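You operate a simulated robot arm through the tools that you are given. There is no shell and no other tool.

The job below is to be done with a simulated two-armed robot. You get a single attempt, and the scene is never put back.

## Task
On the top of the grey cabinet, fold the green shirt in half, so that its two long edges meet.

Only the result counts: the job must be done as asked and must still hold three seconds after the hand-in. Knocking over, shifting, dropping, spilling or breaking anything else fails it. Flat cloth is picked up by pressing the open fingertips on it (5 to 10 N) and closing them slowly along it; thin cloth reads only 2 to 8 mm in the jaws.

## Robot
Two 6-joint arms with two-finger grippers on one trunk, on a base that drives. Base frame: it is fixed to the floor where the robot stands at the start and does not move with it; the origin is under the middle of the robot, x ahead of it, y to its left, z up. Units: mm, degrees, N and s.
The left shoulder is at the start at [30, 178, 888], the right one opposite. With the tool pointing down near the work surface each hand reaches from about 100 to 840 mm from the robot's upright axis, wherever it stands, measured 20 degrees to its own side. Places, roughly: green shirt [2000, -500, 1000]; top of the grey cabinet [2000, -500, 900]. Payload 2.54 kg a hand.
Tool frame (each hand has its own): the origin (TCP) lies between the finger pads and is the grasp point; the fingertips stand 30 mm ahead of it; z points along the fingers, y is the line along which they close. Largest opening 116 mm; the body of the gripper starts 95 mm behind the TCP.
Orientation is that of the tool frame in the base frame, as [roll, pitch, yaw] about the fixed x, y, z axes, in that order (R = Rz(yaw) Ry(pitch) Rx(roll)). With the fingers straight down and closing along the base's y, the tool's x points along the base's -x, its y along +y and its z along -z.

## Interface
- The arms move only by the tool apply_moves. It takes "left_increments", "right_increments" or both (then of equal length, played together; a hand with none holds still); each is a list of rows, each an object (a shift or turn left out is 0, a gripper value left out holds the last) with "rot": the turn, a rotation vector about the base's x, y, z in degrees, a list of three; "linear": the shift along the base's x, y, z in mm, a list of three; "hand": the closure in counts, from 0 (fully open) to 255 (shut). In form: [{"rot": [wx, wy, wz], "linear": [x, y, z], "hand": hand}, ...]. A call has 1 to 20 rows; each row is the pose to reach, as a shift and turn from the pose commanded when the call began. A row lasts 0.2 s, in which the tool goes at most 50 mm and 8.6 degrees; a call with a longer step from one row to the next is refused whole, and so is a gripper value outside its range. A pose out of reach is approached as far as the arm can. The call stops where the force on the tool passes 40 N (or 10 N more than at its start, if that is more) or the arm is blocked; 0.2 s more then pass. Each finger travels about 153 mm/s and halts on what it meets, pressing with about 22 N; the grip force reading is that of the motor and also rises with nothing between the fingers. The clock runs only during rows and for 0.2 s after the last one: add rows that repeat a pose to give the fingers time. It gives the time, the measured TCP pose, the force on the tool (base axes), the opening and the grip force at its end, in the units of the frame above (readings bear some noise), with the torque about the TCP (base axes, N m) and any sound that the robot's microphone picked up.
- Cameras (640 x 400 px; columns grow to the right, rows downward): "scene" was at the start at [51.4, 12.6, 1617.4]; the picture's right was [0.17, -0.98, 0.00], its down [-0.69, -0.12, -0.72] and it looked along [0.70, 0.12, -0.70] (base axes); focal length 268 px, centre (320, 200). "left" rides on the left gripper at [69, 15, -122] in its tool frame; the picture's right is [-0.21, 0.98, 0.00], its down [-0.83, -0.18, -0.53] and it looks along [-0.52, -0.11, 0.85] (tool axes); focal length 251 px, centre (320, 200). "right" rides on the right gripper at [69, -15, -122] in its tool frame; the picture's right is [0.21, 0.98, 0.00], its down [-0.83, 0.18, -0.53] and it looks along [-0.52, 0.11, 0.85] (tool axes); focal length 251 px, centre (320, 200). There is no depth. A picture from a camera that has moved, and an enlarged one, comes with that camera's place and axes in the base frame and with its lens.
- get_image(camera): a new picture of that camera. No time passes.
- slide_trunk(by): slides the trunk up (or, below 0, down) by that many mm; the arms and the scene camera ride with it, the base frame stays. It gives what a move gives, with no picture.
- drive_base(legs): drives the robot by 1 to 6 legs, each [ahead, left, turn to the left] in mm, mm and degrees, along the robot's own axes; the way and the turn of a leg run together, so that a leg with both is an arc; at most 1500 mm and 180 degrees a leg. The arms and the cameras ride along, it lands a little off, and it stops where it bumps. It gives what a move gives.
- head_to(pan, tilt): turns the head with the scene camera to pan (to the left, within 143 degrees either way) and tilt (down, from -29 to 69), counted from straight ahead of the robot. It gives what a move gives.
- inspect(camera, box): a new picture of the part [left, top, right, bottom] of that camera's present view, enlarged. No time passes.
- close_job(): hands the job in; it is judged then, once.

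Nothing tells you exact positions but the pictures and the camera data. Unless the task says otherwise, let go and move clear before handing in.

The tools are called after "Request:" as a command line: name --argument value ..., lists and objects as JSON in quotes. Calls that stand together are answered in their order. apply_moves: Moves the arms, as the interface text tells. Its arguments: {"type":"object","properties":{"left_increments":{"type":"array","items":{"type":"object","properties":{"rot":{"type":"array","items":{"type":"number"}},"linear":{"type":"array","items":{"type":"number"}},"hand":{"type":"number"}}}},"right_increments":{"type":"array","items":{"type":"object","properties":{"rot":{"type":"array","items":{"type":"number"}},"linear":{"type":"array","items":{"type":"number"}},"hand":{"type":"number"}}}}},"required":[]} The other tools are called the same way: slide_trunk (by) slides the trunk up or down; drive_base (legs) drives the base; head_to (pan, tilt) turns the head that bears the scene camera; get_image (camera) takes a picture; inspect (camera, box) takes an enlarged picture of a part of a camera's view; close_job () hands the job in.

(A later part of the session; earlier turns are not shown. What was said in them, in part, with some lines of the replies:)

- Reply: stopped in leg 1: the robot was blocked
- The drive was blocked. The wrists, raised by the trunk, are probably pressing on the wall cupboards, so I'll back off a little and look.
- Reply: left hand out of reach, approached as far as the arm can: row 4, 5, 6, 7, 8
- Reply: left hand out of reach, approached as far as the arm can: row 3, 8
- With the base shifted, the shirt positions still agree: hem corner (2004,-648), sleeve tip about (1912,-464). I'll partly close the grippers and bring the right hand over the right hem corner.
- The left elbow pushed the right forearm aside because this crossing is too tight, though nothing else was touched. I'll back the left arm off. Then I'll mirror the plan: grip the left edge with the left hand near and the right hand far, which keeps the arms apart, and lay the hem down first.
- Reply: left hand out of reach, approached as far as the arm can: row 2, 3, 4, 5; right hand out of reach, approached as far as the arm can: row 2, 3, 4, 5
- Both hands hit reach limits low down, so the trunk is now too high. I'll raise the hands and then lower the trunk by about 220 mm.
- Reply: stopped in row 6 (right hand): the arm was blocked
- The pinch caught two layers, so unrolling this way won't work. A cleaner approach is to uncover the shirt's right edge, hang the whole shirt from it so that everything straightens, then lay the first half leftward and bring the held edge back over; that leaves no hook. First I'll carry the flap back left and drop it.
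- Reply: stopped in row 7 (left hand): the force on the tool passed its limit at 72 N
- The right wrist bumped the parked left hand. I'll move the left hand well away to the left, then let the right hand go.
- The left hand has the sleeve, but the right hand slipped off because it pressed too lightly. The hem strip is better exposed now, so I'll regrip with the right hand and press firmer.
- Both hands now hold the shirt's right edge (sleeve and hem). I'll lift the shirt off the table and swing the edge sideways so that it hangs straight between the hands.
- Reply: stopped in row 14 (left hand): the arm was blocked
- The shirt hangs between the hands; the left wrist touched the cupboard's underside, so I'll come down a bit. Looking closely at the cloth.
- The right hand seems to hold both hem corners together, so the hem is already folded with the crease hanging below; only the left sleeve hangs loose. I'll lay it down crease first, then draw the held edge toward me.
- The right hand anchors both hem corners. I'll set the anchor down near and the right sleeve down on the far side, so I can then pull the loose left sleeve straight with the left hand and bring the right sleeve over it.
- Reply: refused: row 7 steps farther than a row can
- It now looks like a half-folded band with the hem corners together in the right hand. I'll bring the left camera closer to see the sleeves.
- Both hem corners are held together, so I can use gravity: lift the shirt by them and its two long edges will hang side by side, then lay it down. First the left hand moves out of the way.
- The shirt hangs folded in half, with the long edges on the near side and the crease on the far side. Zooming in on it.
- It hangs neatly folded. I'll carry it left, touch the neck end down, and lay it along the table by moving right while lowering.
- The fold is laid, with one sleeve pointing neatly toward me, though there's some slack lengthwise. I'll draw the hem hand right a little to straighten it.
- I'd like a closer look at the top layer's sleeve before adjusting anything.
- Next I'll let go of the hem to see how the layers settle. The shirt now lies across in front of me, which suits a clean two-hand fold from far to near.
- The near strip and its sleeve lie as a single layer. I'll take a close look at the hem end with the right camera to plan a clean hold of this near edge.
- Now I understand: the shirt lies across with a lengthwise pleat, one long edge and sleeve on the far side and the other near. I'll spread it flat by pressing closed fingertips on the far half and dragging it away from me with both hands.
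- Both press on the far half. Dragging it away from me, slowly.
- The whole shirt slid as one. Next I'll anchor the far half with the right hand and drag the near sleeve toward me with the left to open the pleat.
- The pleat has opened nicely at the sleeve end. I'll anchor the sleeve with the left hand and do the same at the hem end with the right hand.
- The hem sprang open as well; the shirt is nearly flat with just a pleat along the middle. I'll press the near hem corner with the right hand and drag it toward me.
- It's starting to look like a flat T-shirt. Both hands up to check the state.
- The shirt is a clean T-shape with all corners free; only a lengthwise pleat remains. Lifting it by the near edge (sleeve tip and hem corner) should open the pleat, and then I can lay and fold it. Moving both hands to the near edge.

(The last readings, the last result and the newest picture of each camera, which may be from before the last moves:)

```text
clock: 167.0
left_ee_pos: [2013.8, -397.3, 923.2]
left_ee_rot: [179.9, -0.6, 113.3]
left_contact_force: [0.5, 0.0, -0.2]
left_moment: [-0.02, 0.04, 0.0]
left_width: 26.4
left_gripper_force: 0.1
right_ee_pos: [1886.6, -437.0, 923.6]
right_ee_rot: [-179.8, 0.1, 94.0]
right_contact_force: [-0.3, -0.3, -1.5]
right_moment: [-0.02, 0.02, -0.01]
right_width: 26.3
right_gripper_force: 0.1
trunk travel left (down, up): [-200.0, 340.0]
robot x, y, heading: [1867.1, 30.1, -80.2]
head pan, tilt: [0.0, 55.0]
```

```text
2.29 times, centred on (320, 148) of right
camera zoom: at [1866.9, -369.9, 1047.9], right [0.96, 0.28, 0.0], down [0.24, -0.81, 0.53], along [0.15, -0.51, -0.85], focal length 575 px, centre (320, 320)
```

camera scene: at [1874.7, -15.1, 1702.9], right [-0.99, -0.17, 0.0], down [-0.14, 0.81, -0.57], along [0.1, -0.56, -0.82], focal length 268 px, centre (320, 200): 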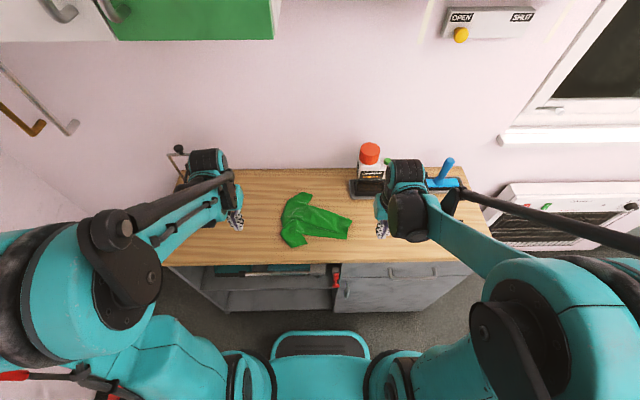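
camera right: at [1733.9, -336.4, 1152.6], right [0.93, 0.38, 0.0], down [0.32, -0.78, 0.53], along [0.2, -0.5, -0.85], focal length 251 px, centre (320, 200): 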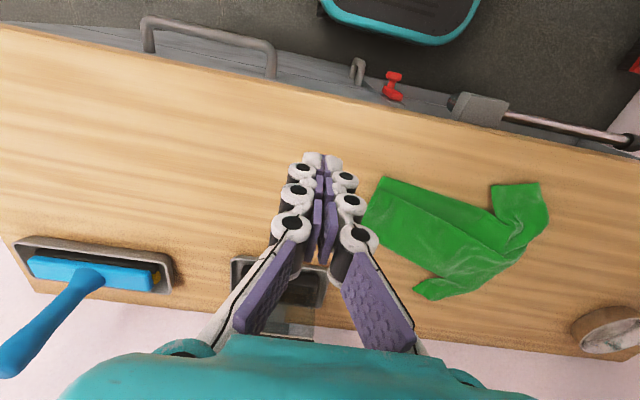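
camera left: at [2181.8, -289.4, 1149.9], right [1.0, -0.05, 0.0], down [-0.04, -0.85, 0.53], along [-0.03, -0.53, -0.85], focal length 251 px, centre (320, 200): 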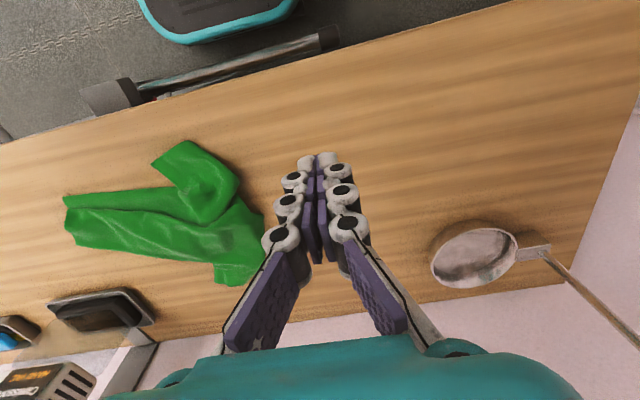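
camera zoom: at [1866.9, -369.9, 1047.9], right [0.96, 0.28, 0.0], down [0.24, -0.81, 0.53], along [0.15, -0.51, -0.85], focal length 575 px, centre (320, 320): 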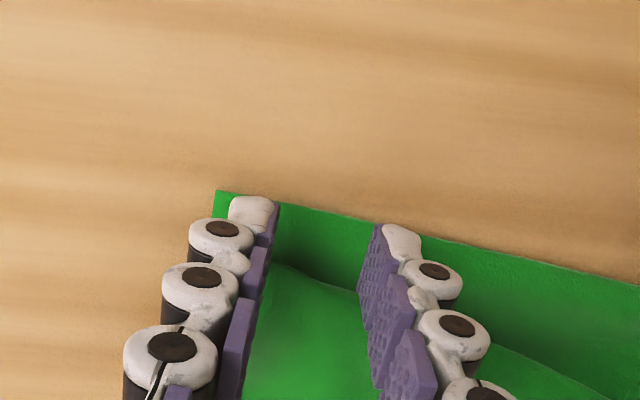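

Both jaws are well placed at the near edge. Lowering to press.

Request:
apply_moves --left_increments '[{"linear": [-0.5, -2, -6]}, {"linear": [-0.5, -2, -10]}, {"linear": [-0.5, -2, -12]}, {"linear": [-0.5, -2, -13]}]' --right_increments '[{"linear": [-1, 1.5, -6]}, {"linear": [-1, 1.5, -10]}, {"linear": [-1, 1.5, -12.5]}, {"linear": [-1, 1.5, -13.5]}]'

```text
clock: 168.0
left_ee_pos: [2012.4, -398.7, 911.2]
left_ee_rot: [-180.0, -0.5, 113.3]
left_contact_force: [-0.5, -3.9, 21.9]
left_moment: [-0.01, 0.09, 0.03]
left_width: 27.4
left_gripper_force: 0.8
right_ee_pos: [1884.5, -434.4, 912.8]
right_ee_rot: [-179.8, 0.2, 94.0]
right_contact_force: [0.2, -0.2, 1.4]
right_moment: [-0.03, 0.01, 0.01]
right_width: 25.9
right_gripper_force: 0.2
trunk travel left (down, up): [-200.0, 340.0]
robot x, y, heading: [1863.0, 26.7, -80.3]
head pan, tilt: [0.0, 55.0]
```

Request:
apply_moves --left_increments '[{"linear": [0, 0, 1.2]}, {"linear": [0, 0, 1.7]}, {"linear": [0, 0, 1.7]}]' --right_increments '[{"linear": [0, 0, -0.7]}, {"linear": [0, 0, -1.2]}, {"linear": [0, 0, -1.2]}]'

```text
clock: 168.8
left_ee_pos: [2012.7, -397.2, 912.6]
left_ee_rot: [180.0, -0.4, 113.2]
left_contact_force: [0.0, 0.2, 0.3]
left_moment: [0.02, 0.0, -0.02]
left_width: 26.2
left_gripper_force: 0.1
right_ee_pos: [1883.6, -436.2, 910.9]
right_ee_rot: [-179.8, 0.2, 94.0]
right_contact_force: [0.4, 0.9, 25.5]
right_moment: [-0.09, 0.09, 0.01]
right_width: 23.5
right_gripper_force: 0.0
trunk travel left (down, up): [-200.0, 340.0]
robot x, y, heading: [1869.8, 29.9, -80.3]
head pan, tilt: [0.0, 55.0]
```

Request:
apply_moves --left_increments '[{"linear": [0, 0, -0.5]}, {"linear": [0, 0, -0.8]}, {"linear": [0, 0, -0.8]}]' --right_increments '[{"linear": [0, 0, 0.4]}, {"linear": [0, 0, 0.7]}, {"linear": [0, 0, 0.7]}]'

```text
clock: 169.6
left_ee_pos: [2012.5, -398.7, 912.2]
left_ee_rot: [179.8, -0.5, 113.2]
left_contact_force: [-0.4, 1.1, 0.2]
left_moment: [0.01, 0.0, 0.03]
left_width: 26.4
left_gripper_force: 0.0
right_ee_pos: [1885.8, -436.1, 910.5]
right_ee_rot: [-179.8, 0.1, 94.0]
right_contact_force: [-1.7, 1.2, 7.3]
right_moment: [-0.01, 0.06, -0.01]
right_width: 26.3
right_gripper_force: 0.1
trunk travel left (down, up): [-200.0, 340.0]
robot x, y, heading: [1868.9, 31.8, -80.5]
head pan, tilt: [0.0, 55.0]
```

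Request:
apply_moves --left_increments '[{"linear": [0, 0, -0.4]}, {"linear": [0, 0, -0.8]}, {"linear": [0, 0, -0.8]}, {"linear": [0, 0, -0.8]}, {"linear": [0, 0, -0.8]}, {"linear": [0, 0, -0.8]}, {"linear": [0, 0, -0.8]}]' --right_increments '[{"linear": [0, 0, 0], "hand": 201}, {"linear": [0, 0, 0], "hand": 205}, {"linear": [0, 0, 0], "hand": 209}, {"linear": [0, 0, 0], "hand": 213}, {"linear": [0, 0, 0], "hand": 217}, {"linear": [0, 0, 0], "hand": 221}, {"linear": [0, 0, -0.2], "hand": 225}]'

Request:
inspect --camera "right" --box '[180, 60, 460, 235]'

```text
clock: 171.2
left_ee_pos: [2013.3, -397.7, 912.2]
left_ee_rot: [179.8, -0.5, 113.2]
left_contact_force: [-0.3, -1.4, 15.3]
left_moment: [-0.05, 0.08, 0.03]
left_width: 27.0
left_gripper_force: 0.4
right_ee_pos: [1883.2, -434.3, 911.8]
right_ee_rot: [-179.8, 0.1, 94.0]
right_contact_force: [0.2, -0.7, 1.5]
right_moment: [-0.04, 0.03, -0.01]
right_width: 13.4
right_gripper_force: 0.1
trunk travel left (down, up): [-200.0, 340.0]
robot x, y, heading: [1866.2, 27.3, -80.3]
head pan, tilt: [0.0, 55.0]
```

```text
2.29 times, centred on (320, 148) of right
camera zoom: at [1864.9, -368.3, 1034.6], right [0.96, 0.28, 0.0], down [0.24, -0.81, 0.54], along [0.15, -0.51, -0.84], focal length 575 px, centre (320, 320)
```

zoom: 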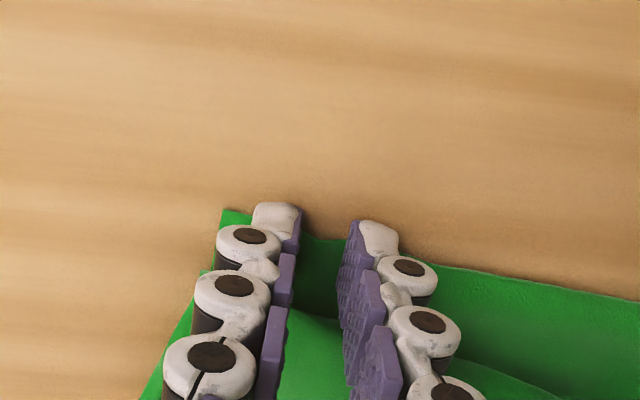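

Request:
apply_moves --left_increments '[{"linear": [0, 0, 0.4], "hand": 201}, {"linear": [0, 0, 0.4], "hand": 205}, {"linear": [0, 0, 0.4], "hand": 210}, {"linear": [0, 0, 0.4], "hand": 215}, {"linear": [0, 0, 0.3], "hand": 220}, {"linear": [0, 0, 0.3], "hand": 225}, {"linear": [0, 0, 0.2], "hand": 230}, {"linear": [0, 0, 0.1], "hand": 236}, {"linear": [0, 0, 0], "hand": 242}, {"linear": [0, 0, 0], "hand": 248}, {"linear": [0, 0, 0], "hand": 255}, {"linear": [0, 0, 0], "hand": 255}, {"linear": [0, 0, 0], "hand": 255}]' --right_increments '[{"linear": [0, 0, -0.6], "hand": 225}, {"linear": [0, 0, -0.8], "hand": 228}, {"linear": [0, 0, -0.8], "hand": 231}, {"linear": [0, 0, -0.8], "hand": 234}, {"linear": [0, 0, -0.8], "hand": 237}, {"linear": [0, 0, -0.8], "hand": 240}, {"linear": [0, 0, -0.8], "hand": 243}, {"linear": [0, 0, -0.8], "hand": 246}, {"linear": [0, 0, -0.8], "hand": 249}, {"linear": [0, 0, -0.8], "hand": 252}, {"linear": [0, 0, -0.8], "hand": 255}, {"linear": [0, 0, -0.8], "hand": 255}, {"linear": [0, 0, -0.8], "hand": 255}]'

Request:
inspect --camera "right" --box '[180, 60, 460, 235]'

Request:
inspect --camera "left" --box '[180, 60, 460, 235]'

```text
clock: 174.0
left_ee_pos: [2013.1, -398.5, 911.3]
left_ee_rot: [179.9, -0.4, 113.3]
left_contact_force: [-0.4, 0.2, 1.0]
left_moment: [-0.03, -0.01, -0.01]
left_width: 3.4
left_gripper_force: 22.1
right_ee_pos: [1884.9, -436.2, 909.5]
right_ee_rot: [-179.9, 0.1, 94.0]
right_contact_force: [-0.1, 0.5, 1.7]
right_moment: [-0.01, 0.02, -0.03]
right_width: 2.3
right_gripper_force: 22.2
trunk travel left (down, up): [-200.0, 340.0]
robot x, y, heading: [1867.4, 28.6, -80.3]
head pan, tilt: [0.0, 55.0]
```

```text
2.29 times, centred on (320, 148) of right
camera zoom: at [1865.4, -369.1, 1033.3], right [0.96, 0.28, 0.0], down [0.24, -0.81, 0.53], along [0.15, -0.51, -0.85], focal length 575 px, centre (320, 320)
```

zoom: 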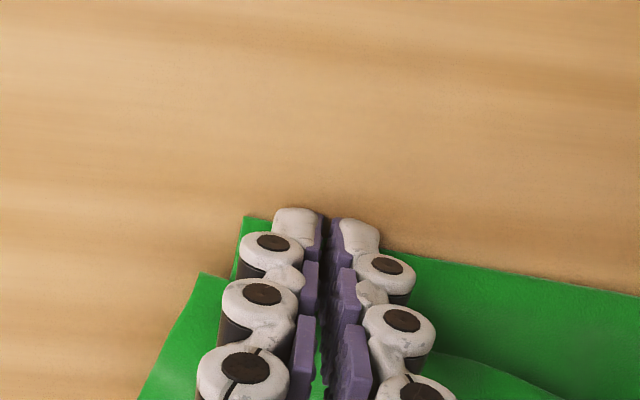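

```text
2.29 times, centred on (320, 148) of left
camera zoom: at [2001.0, -329.8, 1033.3], right [0.98, 0.19, 0.0], down [0.16, -0.84, 0.53], along [0.1, -0.52, -0.85], focal length 575 px, centre (320, 320)
```

zoom: 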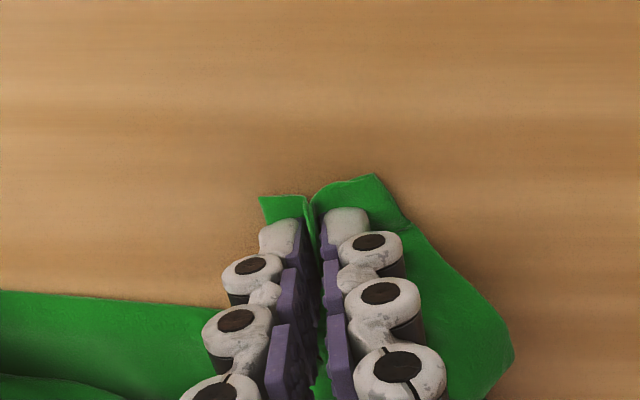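

Request:
apply_moves --left_increments '[{"linear": [0, 0, 8]}, {"linear": [0, 0, 18]}, {"linear": [0, 0, 30]}]' --right_increments '[{"linear": [0, 0, 8]}, {"linear": [0, 0, 18]}, {"linear": [0, 0, 30]}]'

Request:
get_image --camera "right"

Request:
get_image --camera "left"

```text
clock: 174.8
left_ee_pos: [2012.4, -397.3, 942.8]
left_ee_rot: [179.9, -0.4, 113.2]
left_contact_force: [-0.5, 1.3, 0.1]
left_moment: [0.02, -0.01, -0.03]
left_width: 3.3
left_gripper_force: 21.7
right_ee_pos: [1884.8, -435.6, 940.1]
right_ee_rot: [-179.9, 0.0, 94.0]
right_contact_force: [0.7, -0.5, -0.4]
right_moment: [-0.01, 0.01, 0.0]
right_width: 2.2
right_gripper_force: 22.0
trunk travel left (down, up): [-200.0, 340.0]
robot x, y, heading: [1865.3, 29.8, -80.3]
head pan, tilt: [0.0, 55.0]
```

```text
taken
camera right: at [1865.4, -368.4, 1064.2], right [0.96, 0.28, 0.0], down [0.24, -0.81, 0.53], along [0.15, -0.51, -0.84], focal length 251 px, centre (320, 200)
```

right: 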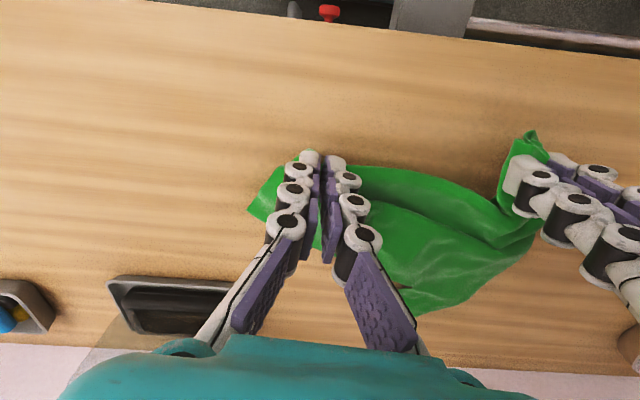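

```text
taken
camera left: at [2000.9, -329.7, 1064.2], right [0.98, 0.19, 0.0], down [0.16, -0.83, 0.53], along [0.1, -0.52, -0.85], focal length 251 px, centre (320, 200)
```

left: 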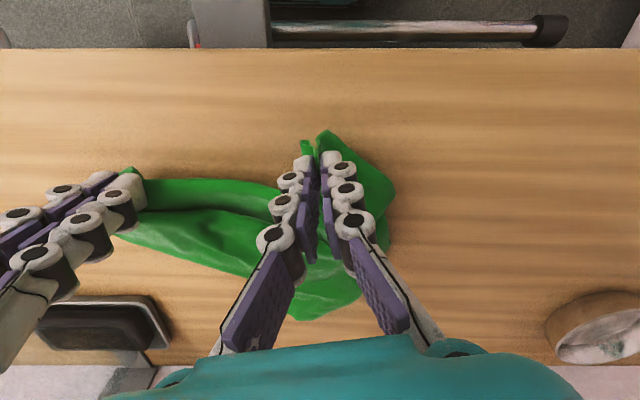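

Both hold the near edge cleanly. Lifting the shirt until it hangs, spreading the hands to straighten the edge.

Request:
apply_moves --left_increments '[{"linear": [3, 0, 22], "rot": [0, 0, -1.1]}, {"linear": [6, 0, 44], "rot": [0, 0, -2.2]}, {"linear": [10, 1, 66], "rot": [0, 0, -3.4]}, {"linear": [15, 1, 88], "rot": [0, 0, -4.5]}, {"linear": [20, 1, 110], "rot": [0, 0, -5.6]}, {"linear": [26, 2, 132], "rot": [0, 0, -6.8]}, {"linear": [32, 2, 154], "rot": [0, 0, -8]}, {"linear": [38, 3, 176], "rot": [0, 0, -9]}, {"linear": [44, 3, 198], "rot": [0, 0, -10.2]}, {"linear": [50, 3, 220], "rot": [0, 0, -11.3]}, {"linear": [55, 4, 242], "rot": [0, 0, -12.5]}, {"linear": [59.2, 3.9, 262], "rot": [0, 0, -13.6]}]' --right_increments '[{"linear": [-3, 1, 18], "rot": [0, 0, 0.5]}, {"linear": [-6, 2, 36], "rot": [0, 0, 1]}, {"linear": [-8, 3, 54], "rot": [0, 0, 1.4]}, {"linear": [-9, 4, 72], "rot": [0, 0, 1.9]}, {"linear": [-8, 5, 90], "rot": [0, 0, 2.4]}, {"linear": [-5, 6, 108], "rot": [0, 0, 2.8]}, {"linear": [-1, 7, 126], "rot": [0, 0, 3.3]}, {"linear": [3, 8, 144], "rot": [0, 0, 3.8]}, {"linear": [8, 10, 162], "rot": [0, 0, 4.2]}, {"linear": [13, 11, 180], "rot": [0, 0, 4.7]}, {"linear": [17, 13, 198], "rot": [0, 0, 5.2]}, {"linear": [19.9, 14.5, 213], "rot": [0, 0, 5.6]}]'

Request:
get_image --camera "scene"

Request:
inspect --camera "scene" --box '[220, 110, 396, 230]'

Request:
get_image --camera "left"

Request:
get_image --camera "right"

```text
clock: 177.4
left_ee_pos: [2071.6, -393.5, 1202.1]
left_ee_rot: [179.9, -0.5, 99.5]
left_contact_force: [-0.3, -0.6, 0.0]
left_moment: [0.02, -0.02, 0.04]
left_width: 3.5
left_gripper_force: 22.0
right_ee_pos: [1904.8, -421.0, 1153.2]
right_ee_rot: [-179.8, 0.1, 99.6]
right_contact_force: [0.1, 0.7, 0.8]
right_moment: [0.0, -0.04, 0.04]
right_width: 2.3
right_gripper_force: 22.0
trunk travel left (down, up): [-200.0, 340.0]
robot x, y, heading: [1865.4, 24.7, -80.0]
head pan, tilt: [0.0, 55.0]
```

```text
taken
camera scene: at [1873.7, -14.2, 1703.0], right [-0.99, -0.17, 0.0], down [-0.14, 0.81, -0.57], along [0.1, -0.57, -0.82], focal length 268 px, centre (320, 200)
```

scene: 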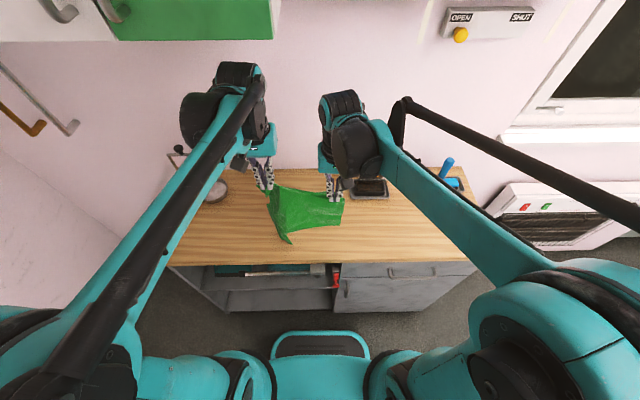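

```text
3.33 times, centred on (308, 170) of scene
camera zoom: at [1873.7, -14.2, 1703.0], right [-0.99, -0.17, 0.0], down [-0.14, 0.81, -0.57], along [0.1, -0.57, -0.82], focal length 892 px, centre (360, 300)
```

zoom: 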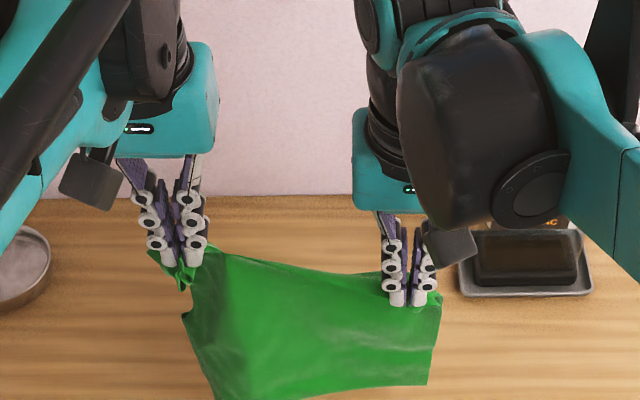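

```text
taken
camera left: at [2076.1, -325.1, 1325.5], right [1.0, -0.05, 0.0], down [-0.04, -0.85, 0.53], along [-0.03, -0.53, -0.85], focal length 251 px, centre (320, 200)
```

left: 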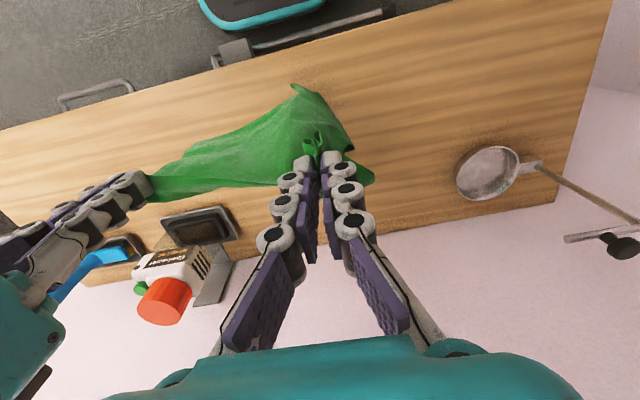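

```text
taken
camera right: at [1879.0, -356.2, 1277.0], right [0.93, 0.37, 0.0], down [0.32, -0.78, 0.53], along [0.2, -0.5, -0.85], focal length 251 px, centre (320, 200)
```

right: 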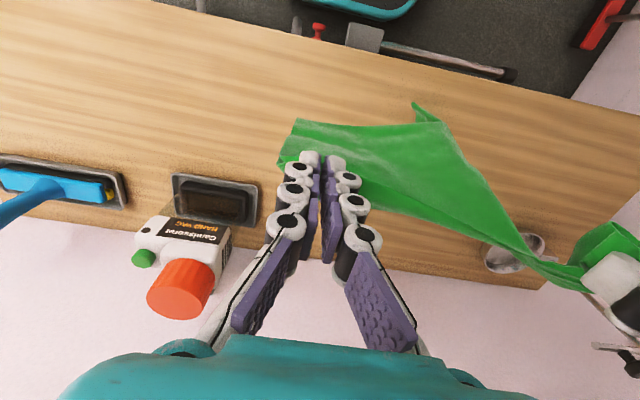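

The shirt now hangs full width from its long edge. I'll lower it and lay the first half away from me.

Request:
apply_moves --left_increments '[{"linear": [2.5, -14.8, -9]}, {"linear": [5, -29.6, -19]}, {"linear": [7.5, -44.4, -29]}, {"linear": [10, -59.2, -41]}, {"linear": [12.5, -74, -56]}, {"linear": [15, -88.7, -71]}, {"linear": [17.5, -103.5, -86]}]' --right_increments '[{"linear": [2.5, -14.8, -10]}, {"linear": [5, -29.6, -21]}, {"linear": [7.5, -44.4, -32]}, {"linear": [10, -59.2, -44]}, {"linear": [12.5, -74, -59]}, {"linear": [15, -88.7, -74]}, {"linear": [17.5, -103.5, -89]}]'

Request:
inspect --camera "scene" --box '[220, 130, 396, 250]'

Request:
get_image --camera "left"

Request:
get_image --camera "right"

```text
clock: 179.0
left_ee_pos: [2089.3, -499.0, 1115.7]
left_ee_rot: [179.9, -0.6, 99.7]
left_contact_force: [0.2, 0.2, -0.4]
left_moment: [0.01, 0.02, 0.04]
left_width: 3.4
left_gripper_force: 21.7
right_ee_pos: [1923.6, -526.8, 1061.8]
right_ee_rot: [-179.7, 0.0, 99.5]
right_contact_force: [-0.2, -0.6, -0.4]
right_moment: [0.02, -0.01, 0.01]
right_width: 2.0
right_gripper_force: 22.4
trunk travel left (down, up): [-200.0, 340.0]
robot x, y, heading: [1864.2, 32.3, -80.1]
head pan, tilt: [0.0, 55.0]
```

```text
3.33 times, centred on (308, 190) of scene
camera zoom: at [1874.4, -16.7, 1702.9], right [-0.99, -0.17, 0.0], down [-0.14, 0.81, -0.57], along [0.1, -0.56, -0.82], focal length 892 px, centre (360, 233)
```

zoom: 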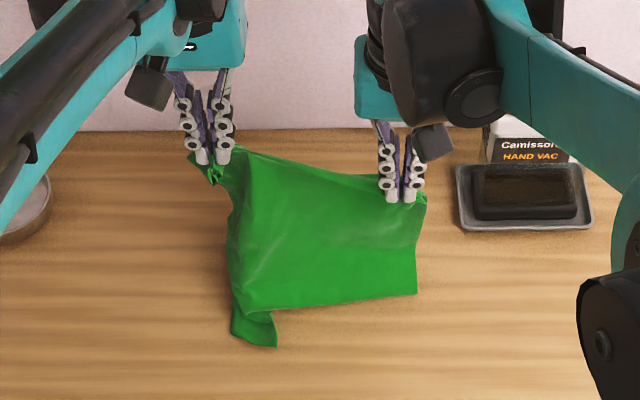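

```text
taken
camera left: at [2092.9, -430.3, 1238.6], right [1.0, -0.05, 0.0], down [-0.04, -0.85, 0.53], along [-0.03, -0.52, -0.85], focal length 251 px, centre (320, 200)
```

left: 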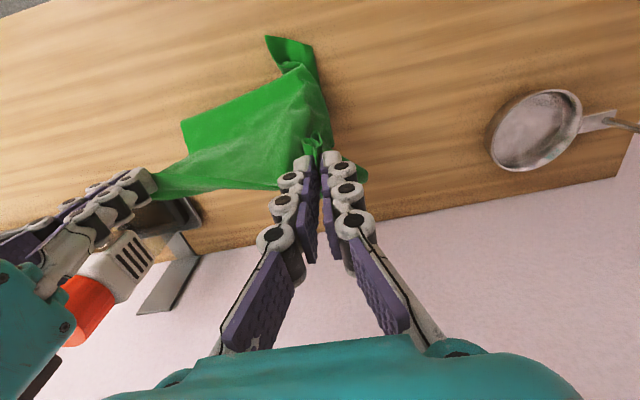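

```text
taken
camera right: at [1896.7, -461.5, 1185.3], right [0.93, 0.37, 0.0], down [0.32, -0.78, 0.53], along [0.2, -0.5, -0.85], focal length 251 px, centre (320, 200)
```

right: 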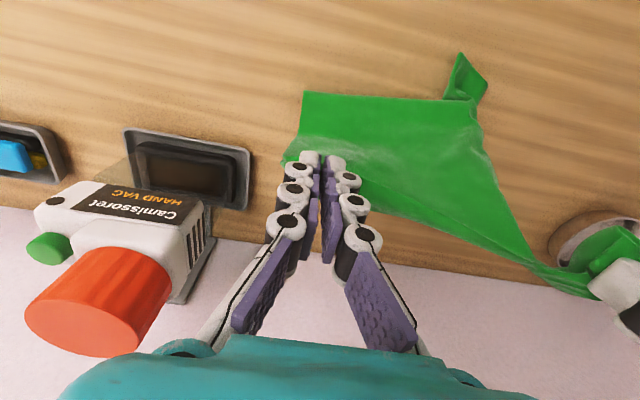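

It's touching down along the whole long edge. I'll continue laying the first half away from me, following where the edge actually lies.

Request:
apply_moves --left_increments '[{"linear": [0.8, -4.4, -2]}, {"linear": [2.1, -12.3, -7]}, {"linear": [3.4, -20.2, -12]}, {"linear": [4.6, -27.1, -18]}, {"linear": [5.9, -35, -26]}, {"linear": [7.3, -42.9, -34]}, {"linear": [8.6, -50.8, -42]}, {"linear": [10.1, -59.7, -51]}, {"linear": [11.4, -67.5, -59]}]' --right_increments '[{"linear": [2.2, -12.8, -1]}, {"linear": [4.7, -27.6, -5]}, {"linear": [6.8, -40.4, -10]}, {"linear": [8.2, -48.3, -16]}, {"linear": [9.5, -56.2, -24]}, {"linear": [10.8, -64.1, -32]}, {"linear": [12.2, -72, -40]}, {"linear": [13.7, -80.9, -49]}, {"linear": [15, -88.7, -57]}]'

Request:
inspect --camera "scene" --box '[220, 130, 396, 250]'

Request:
get_image --camera "left"

Request:
get_image --camera "right"

```text
clock: 181.0
left_ee_pos: [2100.7, -565.5, 1056.9]
left_ee_rot: [-180.0, -0.5, 99.6]
left_contact_force: [-0.3, -0.6, 1.0]
left_moment: [-0.01, 0.01, 0.02]
left_width: 2.7
left_gripper_force: 22.2
right_ee_pos: [1936.8, -616.1, 1005.6]
right_ee_rot: [-179.8, 0.1, 99.5]
right_contact_force: [-0.1, -0.2, 0.0]
right_moment: [0.0, 0.01, -0.04]
right_width: 2.4
right_gripper_force: 21.4
trunk travel left (down, up): [-200.0, 340.0]
robot x, y, heading: [1865.0, 30.8, -80.4]
head pan, tilt: [0.0, 55.0]
```

```text
3.33 times, centred on (308, 190) of scene
camera zoom: at [1874.0, -15.6, 1702.9], right [-0.99, -0.17, 0.0], down [-0.14, 0.81, -0.57], along [0.1, -0.56, -0.82], focal length 892 px, centre (360, 233)
```

zoom: 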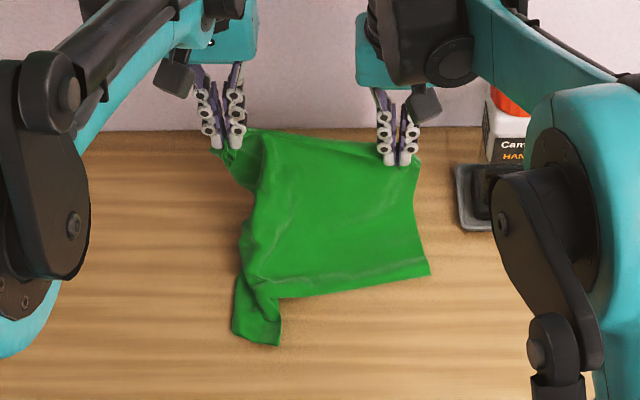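

```text
taken
camera left: at [2105.3, -497.3, 1179.2], right [1.0, -0.05, 0.0], down [-0.04, -0.85, 0.53], along [-0.03, -0.53, -0.85], focal length 251 px, centre (320, 200)
```

left: 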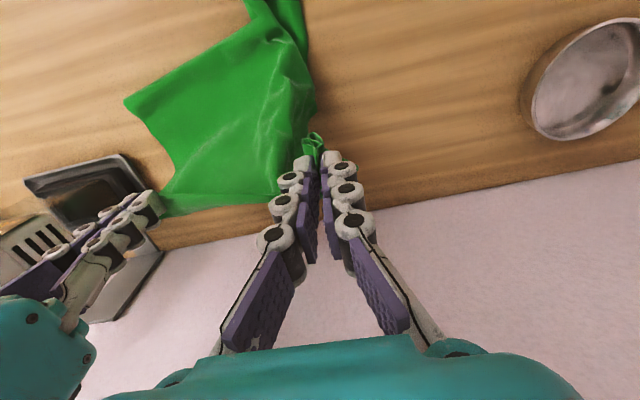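

```text
taken
camera right: at [1911.0, -549.7, 1129.4], right [0.93, 0.37, 0.0], down [0.32, -0.78, 0.53], along [0.2, -0.5, -0.85], focal length 251 px, centre (320, 200)
```

right: 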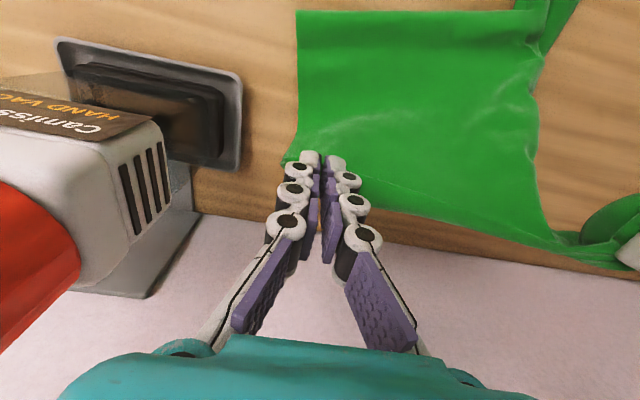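

The first half lies flat, with the edge turned about 9°, and the second half stands on the centre line. Next I'll fold it back toward me along arcs matched to the shirt's own centre line.

Request:
apply_moves --left_increments '[{"linear": [3.8, -4.4, 0]}, {"linear": [7, -9, 0]}, {"linear": [1, 8.5, -5]}, {"linear": [-5, 25.8, -9]}, {"linear": [-10.7, 42.5, -15]}, {"linear": [-16.1, 58.1, -23]}, {"linear": [-21.3, 72.9, -33.4]}, {"linear": [-25.8, 86, -46]}, {"linear": [-29.8, 97.5, -59.5]}, {"linear": [-33.2, 107.4, -75]}, {"linear": [-35.8, 115.1, -91.6]}]' --right_increments '[{"linear": [5.2, -6.7, 0]}, {"linear": [11.5, -13.8, 0]}, {"linear": [7.7, -2.8, -5]}, {"linear": [3.9, 8.3, -7.6]}, {"linear": [0.2, 18.8, -11.6]}, {"linear": [-3.2, 28.8, -16.6]}, {"linear": [-6.4, 38.1, -23]}, {"linear": [-9.3, 46.4, -30.6]}, {"linear": [-11.8, 53.7, -39.8]}, {"linear": [-14, 60, -49.6]}, {"linear": [-15.6, 64.9, -60]}]'

Request:
inspect --camera "scene" --box '[220, 130, 396, 250]'

Request:
get_image --camera "left"

Request:
get_image --camera "right"

```text
clock: 183.4
left_ee_pos: [2064.9, -448.1, 963.7]
left_ee_rot: [179.9, -0.5, 99.6]
left_contact_force: [-0.8, -0.2, 0.7]
left_moment: [0.02, 0.0, 0.04]
left_width: 3.2
left_gripper_force: 22.0
right_ee_pos: [1922.2, -547.5, 944.8]
right_ee_rot: [-179.8, 0.1, 99.5]
right_contact_force: [0.2, -0.5, 0.2]
right_moment: [0.03, 0.0, -0.01]
right_width: 1.9
right_gripper_force: 21.7
trunk travel left (down, up): [-200.0, 340.0]
robot x, y, heading: [1865.1, 29.6, -80.3]
head pan, tilt: [0.0, 55.0]
```

```text
3.33 times, centred on (308, 190) of scene
camera zoom: at [1873.7, -14.8, 1702.9], right [-0.99, -0.17, 0.0], down [-0.14, 0.81, -0.57], along [0.1, -0.57, -0.82], focal length 892 px, centre (360, 233)
```

zoom: 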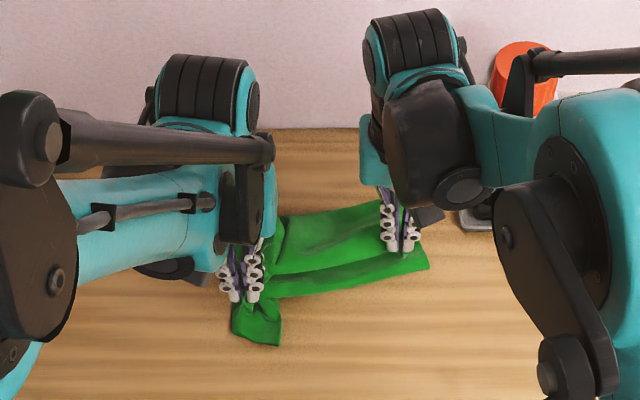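

```text
taken
camera left: at [2068.8, -380.6, 1087.5], right [1.0, -0.05, 0.0], down [-0.04, -0.85, 0.53], along [-0.03, -0.53, -0.85], focal length 251 px, centre (320, 200)
```

left: 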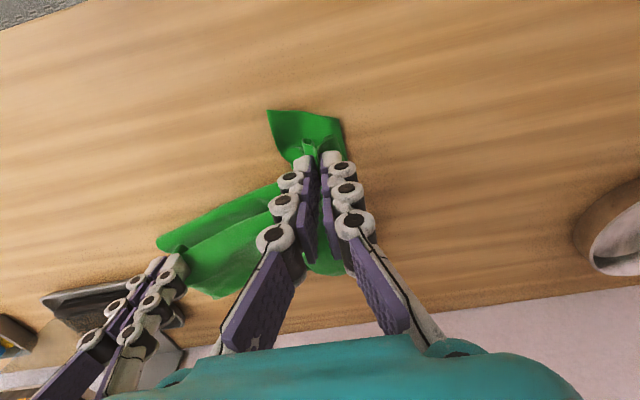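

```text
taken
camera right: at [1896.0, -483.2, 1069.2], right [0.93, 0.37, 0.0], down [0.32, -0.78, 0.53], along [0.2, -0.5, -0.85], focal length 251 px, centre (320, 200)
```

right: 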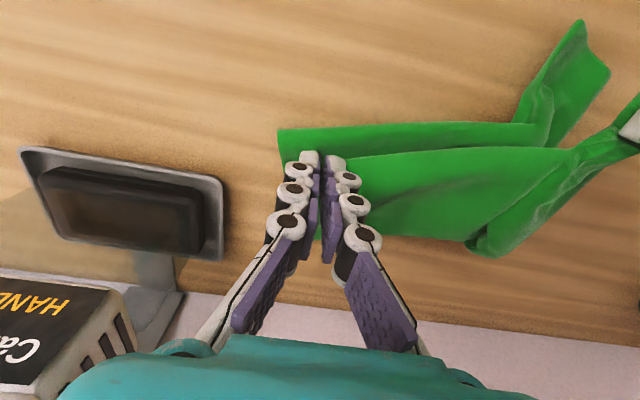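

Both layers are coming together nicely. Last descent to the matched positions, so that the top edge lands on the lower one.

Request:
apply_moves --left_increments '[{"linear": [-3, 5, -11]}, {"linear": [-6, 10, -22]}, {"linear": [-9, 14, -32]}, {"linear": [-10.3, 16.5, -40]}]' --right_increments '[{"linear": [-1, 3, -7]}, {"linear": [-2, 6, -14]}, {"linear": [-2.5, 8.5, -20]}, {"linear": [-2.6, 9.1, -24]}]'

Request:
get_image --camera "left"

Request:
get_image --camera "right"

```text
clock: 184.4
left_ee_pos: [2053.3, -434.9, 924.8]
left_ee_rot: [179.9, -0.5, 99.5]
left_contact_force: [0.4, 0.8, 0.1]
left_moment: [0.0, 0.0, -0.01]
left_width: 3.2
left_gripper_force: 21.7
right_ee_pos: [1919.6, -540.2, 923.1]
right_ee_rot: [-179.8, 0.1, 99.6]
right_contact_force: [0.3, -0.9, -1.0]
right_moment: [0.02, 0.0, 0.0]
right_width: 2.2
right_gripper_force: 22.2
trunk travel left (down, up): [-200.0, 340.0]
robot x, y, heading: [1867.2, 25.8, -80.2]
head pan, tilt: [0.0, 55.0]
```

```text
taken
camera left: at [2059.2, -364.9, 1047.5], right [1.0, -0.05, 0.0], down [-0.04, -0.85, 0.53], along [-0.03, -0.53, -0.85], focal length 251 px, centre (320, 200)
```

left: 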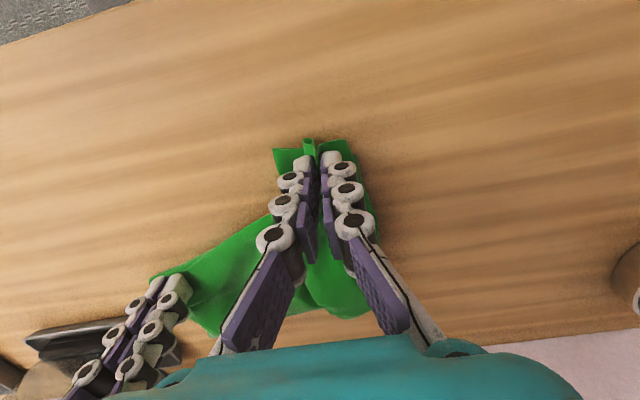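

```text
taken
camera right: at [1893.5, -475.1, 1046.1], right [0.93, 0.37, 0.0], down [0.32, -0.78, 0.53], along [0.2, -0.5, -0.85], focal length 251 px, centre (320, 200)
```

right: 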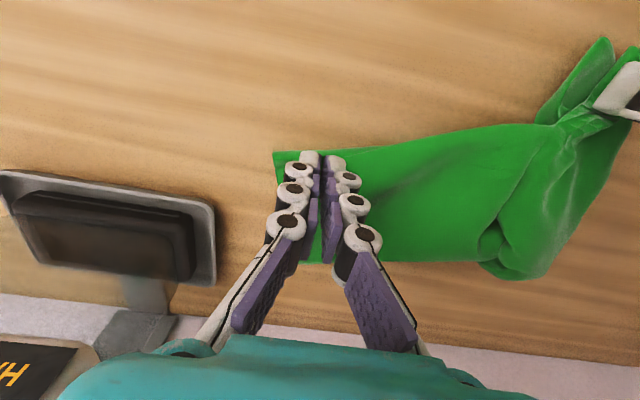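

Request:
inspect --camera "right" --box '[250, 20, 640, 290]'

Request:
inspect --camera "left" --box '[130, 110, 410, 330]'

Request:
inspect --camera "scene" --box '[240, 160, 384, 250]'

```text
1.48 times, centred on (445, 155) of right
camera zoom: at [1893.5, -475.1, 1046.1], right [0.93, 0.37, 0.0], down [0.32, -0.78, 0.53], along [0.2, -0.5, -0.85], focal length 372 px, centre (135, 267)
```

zoom: 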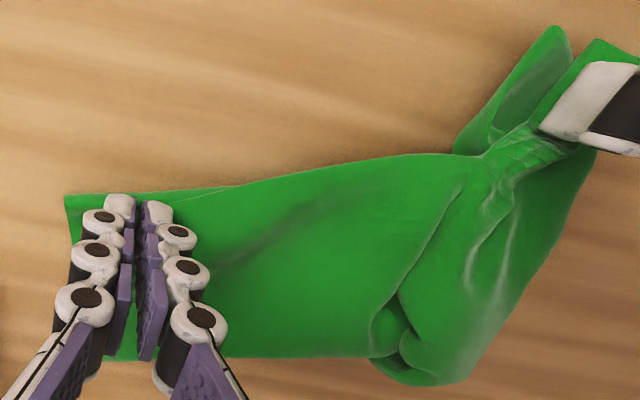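

```text
1.82 times, centred on (270, 220) of left
camera zoom: at [2059.2, -364.9, 1047.5], right [1.0, -0.05, 0.0], down [-0.04, -0.85, 0.53], along [-0.03, -0.53, -0.85], focal length 457 px, centre (411, 164)
```

zoom: 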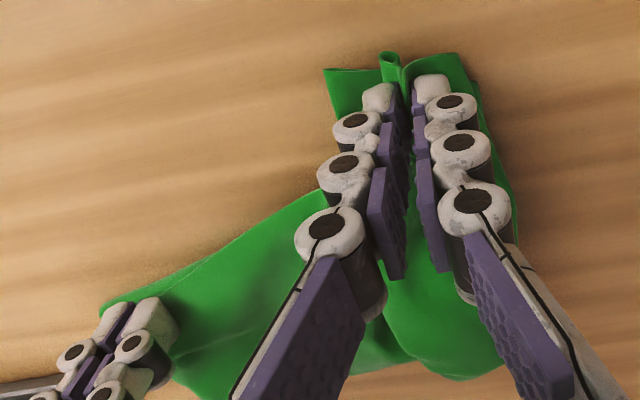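

```text
4.44 times, centred on (312, 205) of scene
camera zoom: at [1873.8, -14.8, 1702.9], right [-0.99, -0.17, 0.0], down [-0.14, 0.81, -0.57], along [0.1, -0.57, -0.82], focal length 1190 px, centre (356, 178)
```

zoom: 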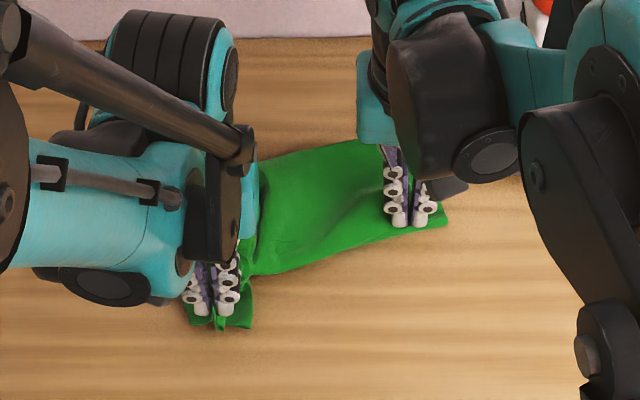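

The long edges coincide closely. Releasing both gently and lifting straight up.

Request:
apply_moves --left_increments '[{"linear": [0, 0, -4]}, {"linear": [0, 0, -6], "hand": 245}, {"linear": [0, 0, -6], "hand": 232}, {"linear": [0, 0, -6], "hand": 218}, {"linear": [0, 0, -6], "hand": 205}, {"linear": [0, 0, -6], "hand": 197}, {"linear": [0, 0, 0], "hand": 197}, {"linear": [0, 0, 12], "hand": 197}, {"linear": [0, 0, 30], "hand": 197}, {"linear": [0, 0, 60], "hand": 197}]' --right_increments '[{"linear": [0, 0, -3]}, {"linear": [0, 0, -5], "hand": 245}, {"linear": [0, 0, -5], "hand": 232}, {"linear": [0, 0, -5], "hand": 218}, {"linear": [0, 0, -5], "hand": 205}, {"linear": [0, 0, -5], "hand": 197}, {"linear": [0, 0, 0], "hand": 197}, {"linear": [0, 0, 12], "hand": 197}, {"linear": [0, 0, 30], "hand": 197}, {"linear": [0, 0, 60], "hand": 197}]'

Request:
get_image --camera "left"

Request:
get_image --camera "right"

```text
clock: 186.6
left_ee_pos: [2054.5, -433.4, 986.2]
left_ee_rot: [179.8, -0.4, 99.5]
left_contact_force: [0.5, -0.1, -0.1]
left_moment: [-0.07, -0.03, 0.0]
left_width: 26.2
left_gripper_force: 0.0
right_ee_pos: [1919.4, -538.8, 982.4]
right_ee_rot: [-179.8, 0.2, 99.6]
right_contact_force: [1.4, 0.0, 1.2]
right_moment: [-0.01, 0.03, 0.02]
right_width: 26.4
right_gripper_force: 0.0
trunk travel left (down, up): [-200.0, 340.0]
robot x, y, heading: [1864.5, 30.0, -80.0]
head pan, tilt: [0.0, 55.0]
```

```text
taken
camera left: at [2058.7, -363.8, 1108.2], right [1.0, -0.05, 0.0], down [-0.04, -0.85, 0.53], along [-0.03, -0.53, -0.85], focal length 251 px, centre (320, 200)
```

left: 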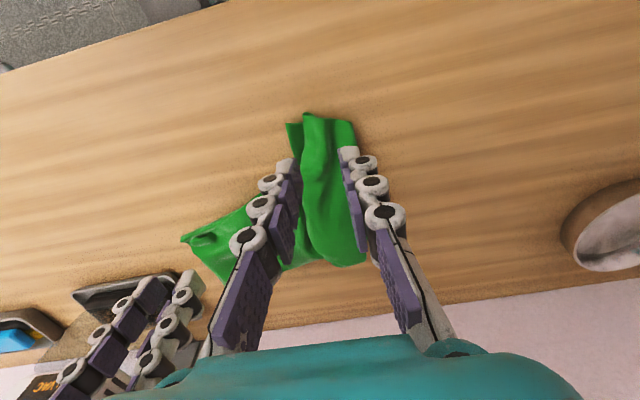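

```text
taken
camera right: at [1892.8, -473.3, 1107.2], right [0.93, 0.37, 0.0], down [0.32, -0.78, 0.54], along [0.2, -0.5, -0.84], focal length 251 px, centre (320, 200)
```

right: 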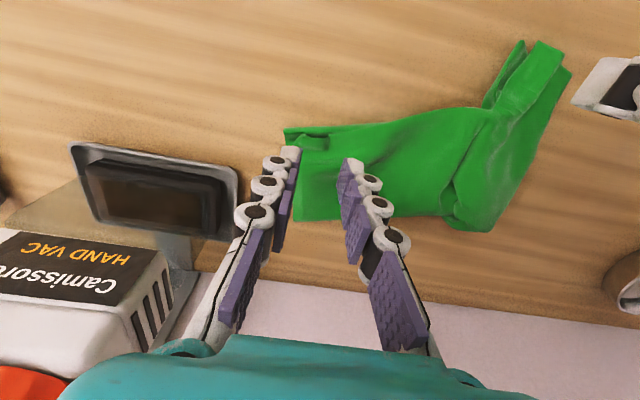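

Released cleanly. Withdrawing the hands to see the result.

Request:
apply_moves --left_increments '[{"linear": [0, 5, 35]}, {"linear": [20, 15, 70]}, {"linear": [55, 25, 90]}, {"linear": [95, 35, 100]}, {"linear": [135, 40, 100]}, {"linear": [175, 40, 100]}]' --right_increments '[{"linear": [0, 10, 35]}, {"linear": [-15, 35, 60]}, {"linear": [-40, 70, 70]}, {"linear": [-70, 105, 75]}, {"linear": [-105, 130, 75]}, {"linear": [-140, 150, 75]}]'

Request:
inspect --camera "scene" --box '[250, 160, 362, 230]'

Request:
get_image --camera "scene"

Request:
inspect --camera "left" --box '[0, 80, 320, 280]'

```text
clock: 188.0
left_ee_pos: [2229.5, -392.1, 1086.0]
left_ee_rot: [180.0, -0.5, 99.5]
left_contact_force: [0.9, 0.2, -0.6]
left_moment: [-0.02, -0.02, -0.03]
left_width: 26.2
left_gripper_force: 0.0
right_ee_pos: [1779.5, -389.8, 1057.2]
right_ee_rot: [-179.8, 0.1, 99.6]
right_contact_force: [0.0, 0.6, 0.3]
right_moment: [-0.01, 0.0, 0.04]
right_width: 26.3
right_gripper_force: 0.1
trunk travel left (down, up): [-200.0, 340.0]
robot x, y, heading: [1864.8, 27.5, -80.4]
head pan, tilt: [0.0, 55.0]
```

```text
5.71 times, centred on (306, 195) of scene
camera zoom: at [1874.1, -13.4, 1703.0], right [-0.99, -0.17, 0.0], down [-0.14, 0.81, -0.57], along [0.1, -0.57, -0.82], focal length 1530 px, centre (400, 229)
```

zoom: 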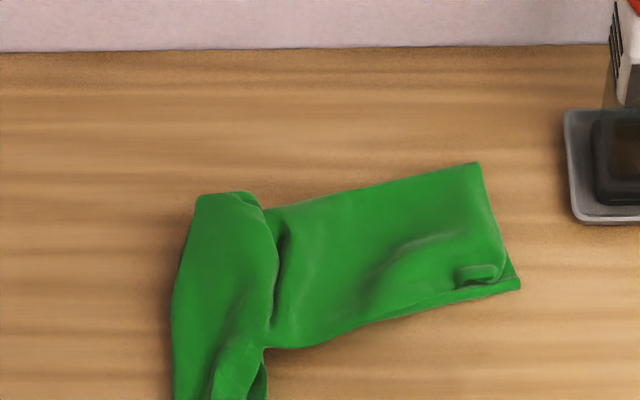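

```text
taken
camera scene: at [1874.1, -13.4, 1703.0], right [-0.99, -0.17, 0.0], down [-0.14, 0.81, -0.57], along [0.1, -0.57, -0.82], focal length 268 px, centre (320, 200)
```

scene: 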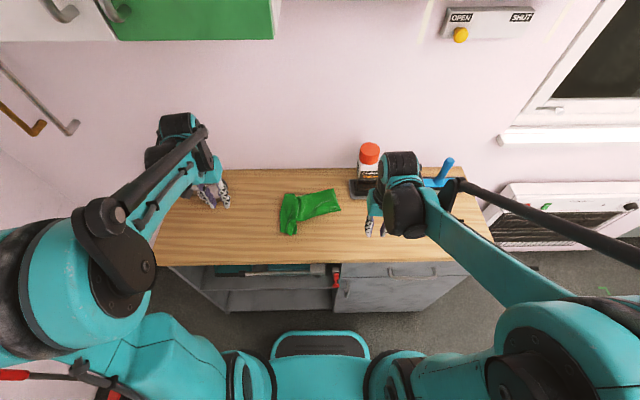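

```text
2.00 times, centred on (160, 180) of left
camera zoom: at [2234.5, -321.8, 1208.3], right [1.0, -0.05, 0.0], down [-0.04, -0.85, 0.53], along [-0.03, -0.53, -0.85], focal length 503 px, centre (640, 240)
```

zoom: 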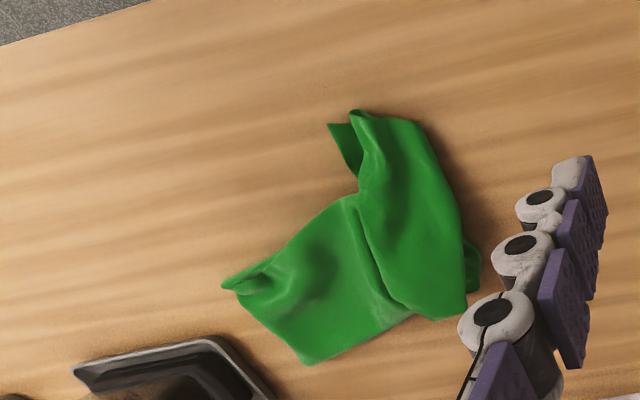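

The shirt is folded in half with the long edges meeting. A small curl remains at the top hem corner and there's a wrinkle near the sleeve. I'll look closer.

Request:
inspect --camera "right" --box '[300, 120, 540, 320]'

Request:
get_image --camera "right"

Request:
inspect --camera "scene" --box '[270, 180, 350, 245]'

```text
2.00 times, centred on (420, 220) of right
camera zoom: at [1754.0, -324.5, 1181.5], right [0.93, 0.37, 0.0], down [0.32, -0.78, 0.54], along [0.2, -0.5, -0.84], focal length 503 px, centre (120, 160)
```

zoom: 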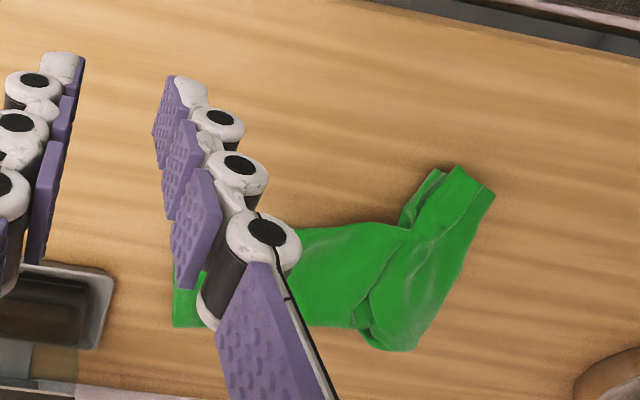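

```text
taken
camera right: at [1754.0, -324.5, 1181.5], right [0.93, 0.37, 0.0], down [0.32, -0.78, 0.54], along [0.2, -0.5, -0.84], focal length 251 px, centre (320, 200)
```

right: 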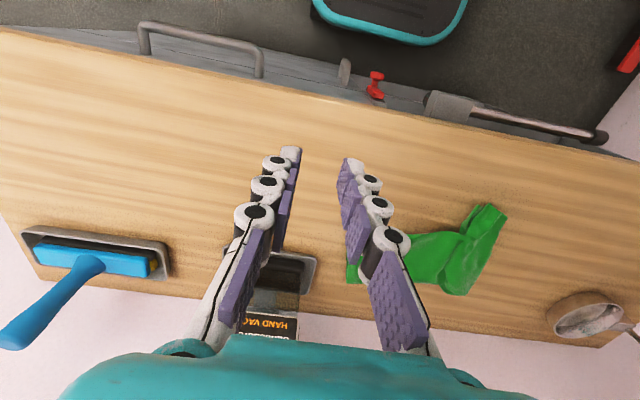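

```text
6.15 times, centred on (310, 212) of scene
camera zoom: at [1874.1, -13.4, 1703.0], right [-0.99, -0.17, 0.0], down [-0.14, 0.81, -0.57], along [0.1, -0.57, -0.82], focal length 1648 px, centre (382, 123)
```

zoom: 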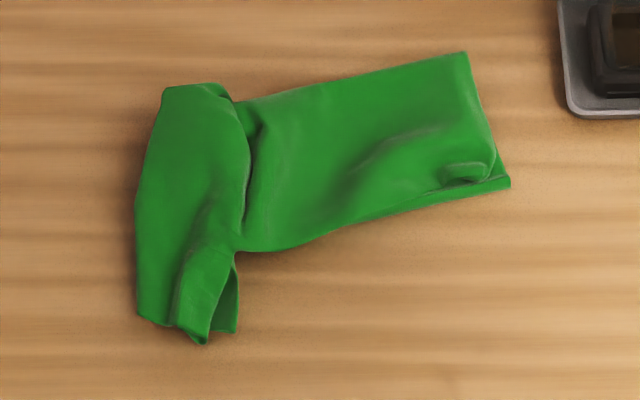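

The long edges and hem corners agree within about 10 mm, and nothing else has moved. I'll back the hands off further and check that it stays put before handing in.

Request:
apply_moves --left_increments '[{"linear": [10, 30, 20]}, {"linear": [15, 60, 40]}, {"linear": [15, 60, 40]}, {"linear": [15, 60, 40]}, {"linear": [15, 60, 40]}, {"linear": [15, 60, 40]}, {"linear": [15, 60, 40]}]' --right_increments '[{"linear": [-15, 25, 20]}, {"linear": [-30, 50, 40]}, {"linear": [-30, 50, 40]}, {"linear": [-30, 50, 40]}, {"linear": [-30, 50, 40]}, {"linear": [-30, 50, 40]}, {"linear": [-30, 50, 40]}]'

Request:
inspect --camera "scene" --box '[270, 180, 350, 245]'

Request:
get_image --camera "scene"

Request:
get_image --camera "left"

```text
clock: 189.6
left_ee_pos: [2244.9, -333.7, 1126.2]
left_ee_rot: [180.0, -0.5, 99.7]
left_contact_force: [-0.3, 0.2, -0.2]
left_moment: [0.04, 0.0, 0.01]
left_width: 26.3
left_gripper_force: 0.1
right_ee_pos: [1749.7, -342.5, 1098.8]
right_ee_rot: [-179.7, 0.2, 99.6]
right_contact_force: [0.6, 0.1, -0.2]
right_moment: [-0.01, -0.01, -0.02]
right_width: 26.5
right_gripper_force: 0.1
trunk travel left (down, up): [-200.0, 340.0]
robot x, y, heading: [1865.9, 27.9, -80.5]
head pan, tilt: [0.0, 55.0]
```

```text
6.15 times, centred on (310, 212) of scene
camera zoom: at [1873.8, -14.6, 1702.9], right [-0.99, -0.17, 0.0], down [-0.14, 0.81, -0.57], along [0.1, -0.57, -0.82], focal length 1648 px, centre (382, 123)
```

zoom: 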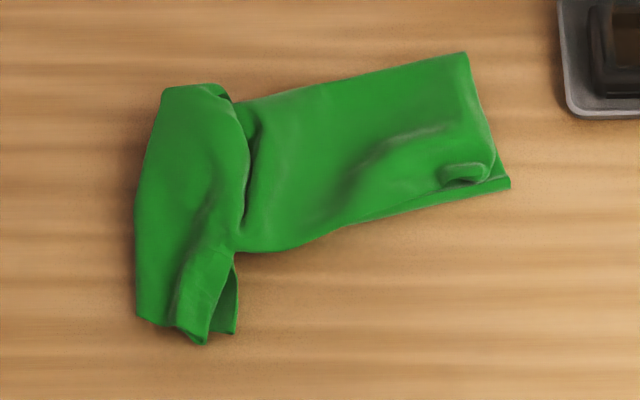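

```text
taken
camera scene: at [1873.8, -14.6, 1702.9], right [-0.99, -0.17, 0.0], down [-0.14, 0.81, -0.57], along [0.1, -0.57, -0.82], focal length 268 px, centre (320, 200)
```

scene: 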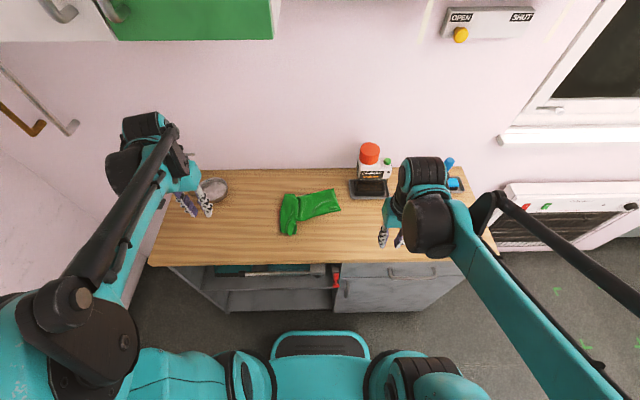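

```text
taken
camera left: at [2250.5, -264.9, 1248.5], right [1.0, -0.05, 0.0], down [-0.04, -0.85, 0.53], along [-0.03, -0.53, -0.85], focal length 251 px, centre (320, 200)
```

left: 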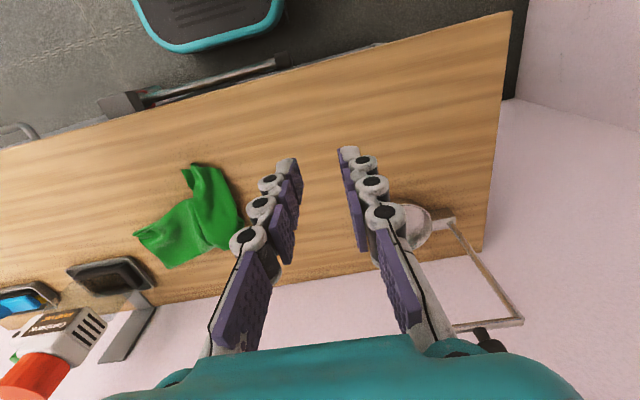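

The shirt rests stably folded in half, with both long edges together, the hands clear and everything else in place. Handing in.

Request:
close_job

```text
The job is handed in.
```

The green shirt is folded in half on top of the grey cabinet, its two long edges together. From the camera pictures I estimate the edges and hem corners meet within about 10 mm.

- **Sleeves:** the tips are offset by roughly 20 mm.
- **Wrinkles:** there is a crosswise pleat near the sleeve end and a small curl at the top hem corner. I left both rather than risk disturbing the fold.
- **Position:** the shirt now lies roughly along the cabinet instead of front to back. My first fold attempt failed, so I had to lift and re-lay it.
- **Contacts on the way:** the left wrist touched the white wall cupboard's handle and later met the underside of a wall cupboard. The two arms also bumped each other, once at about 72 N. The other items on the cabinet look undisturbed in the final pictures.

The fold held steady in the pictures before hand-in, and both hands are clear of it.
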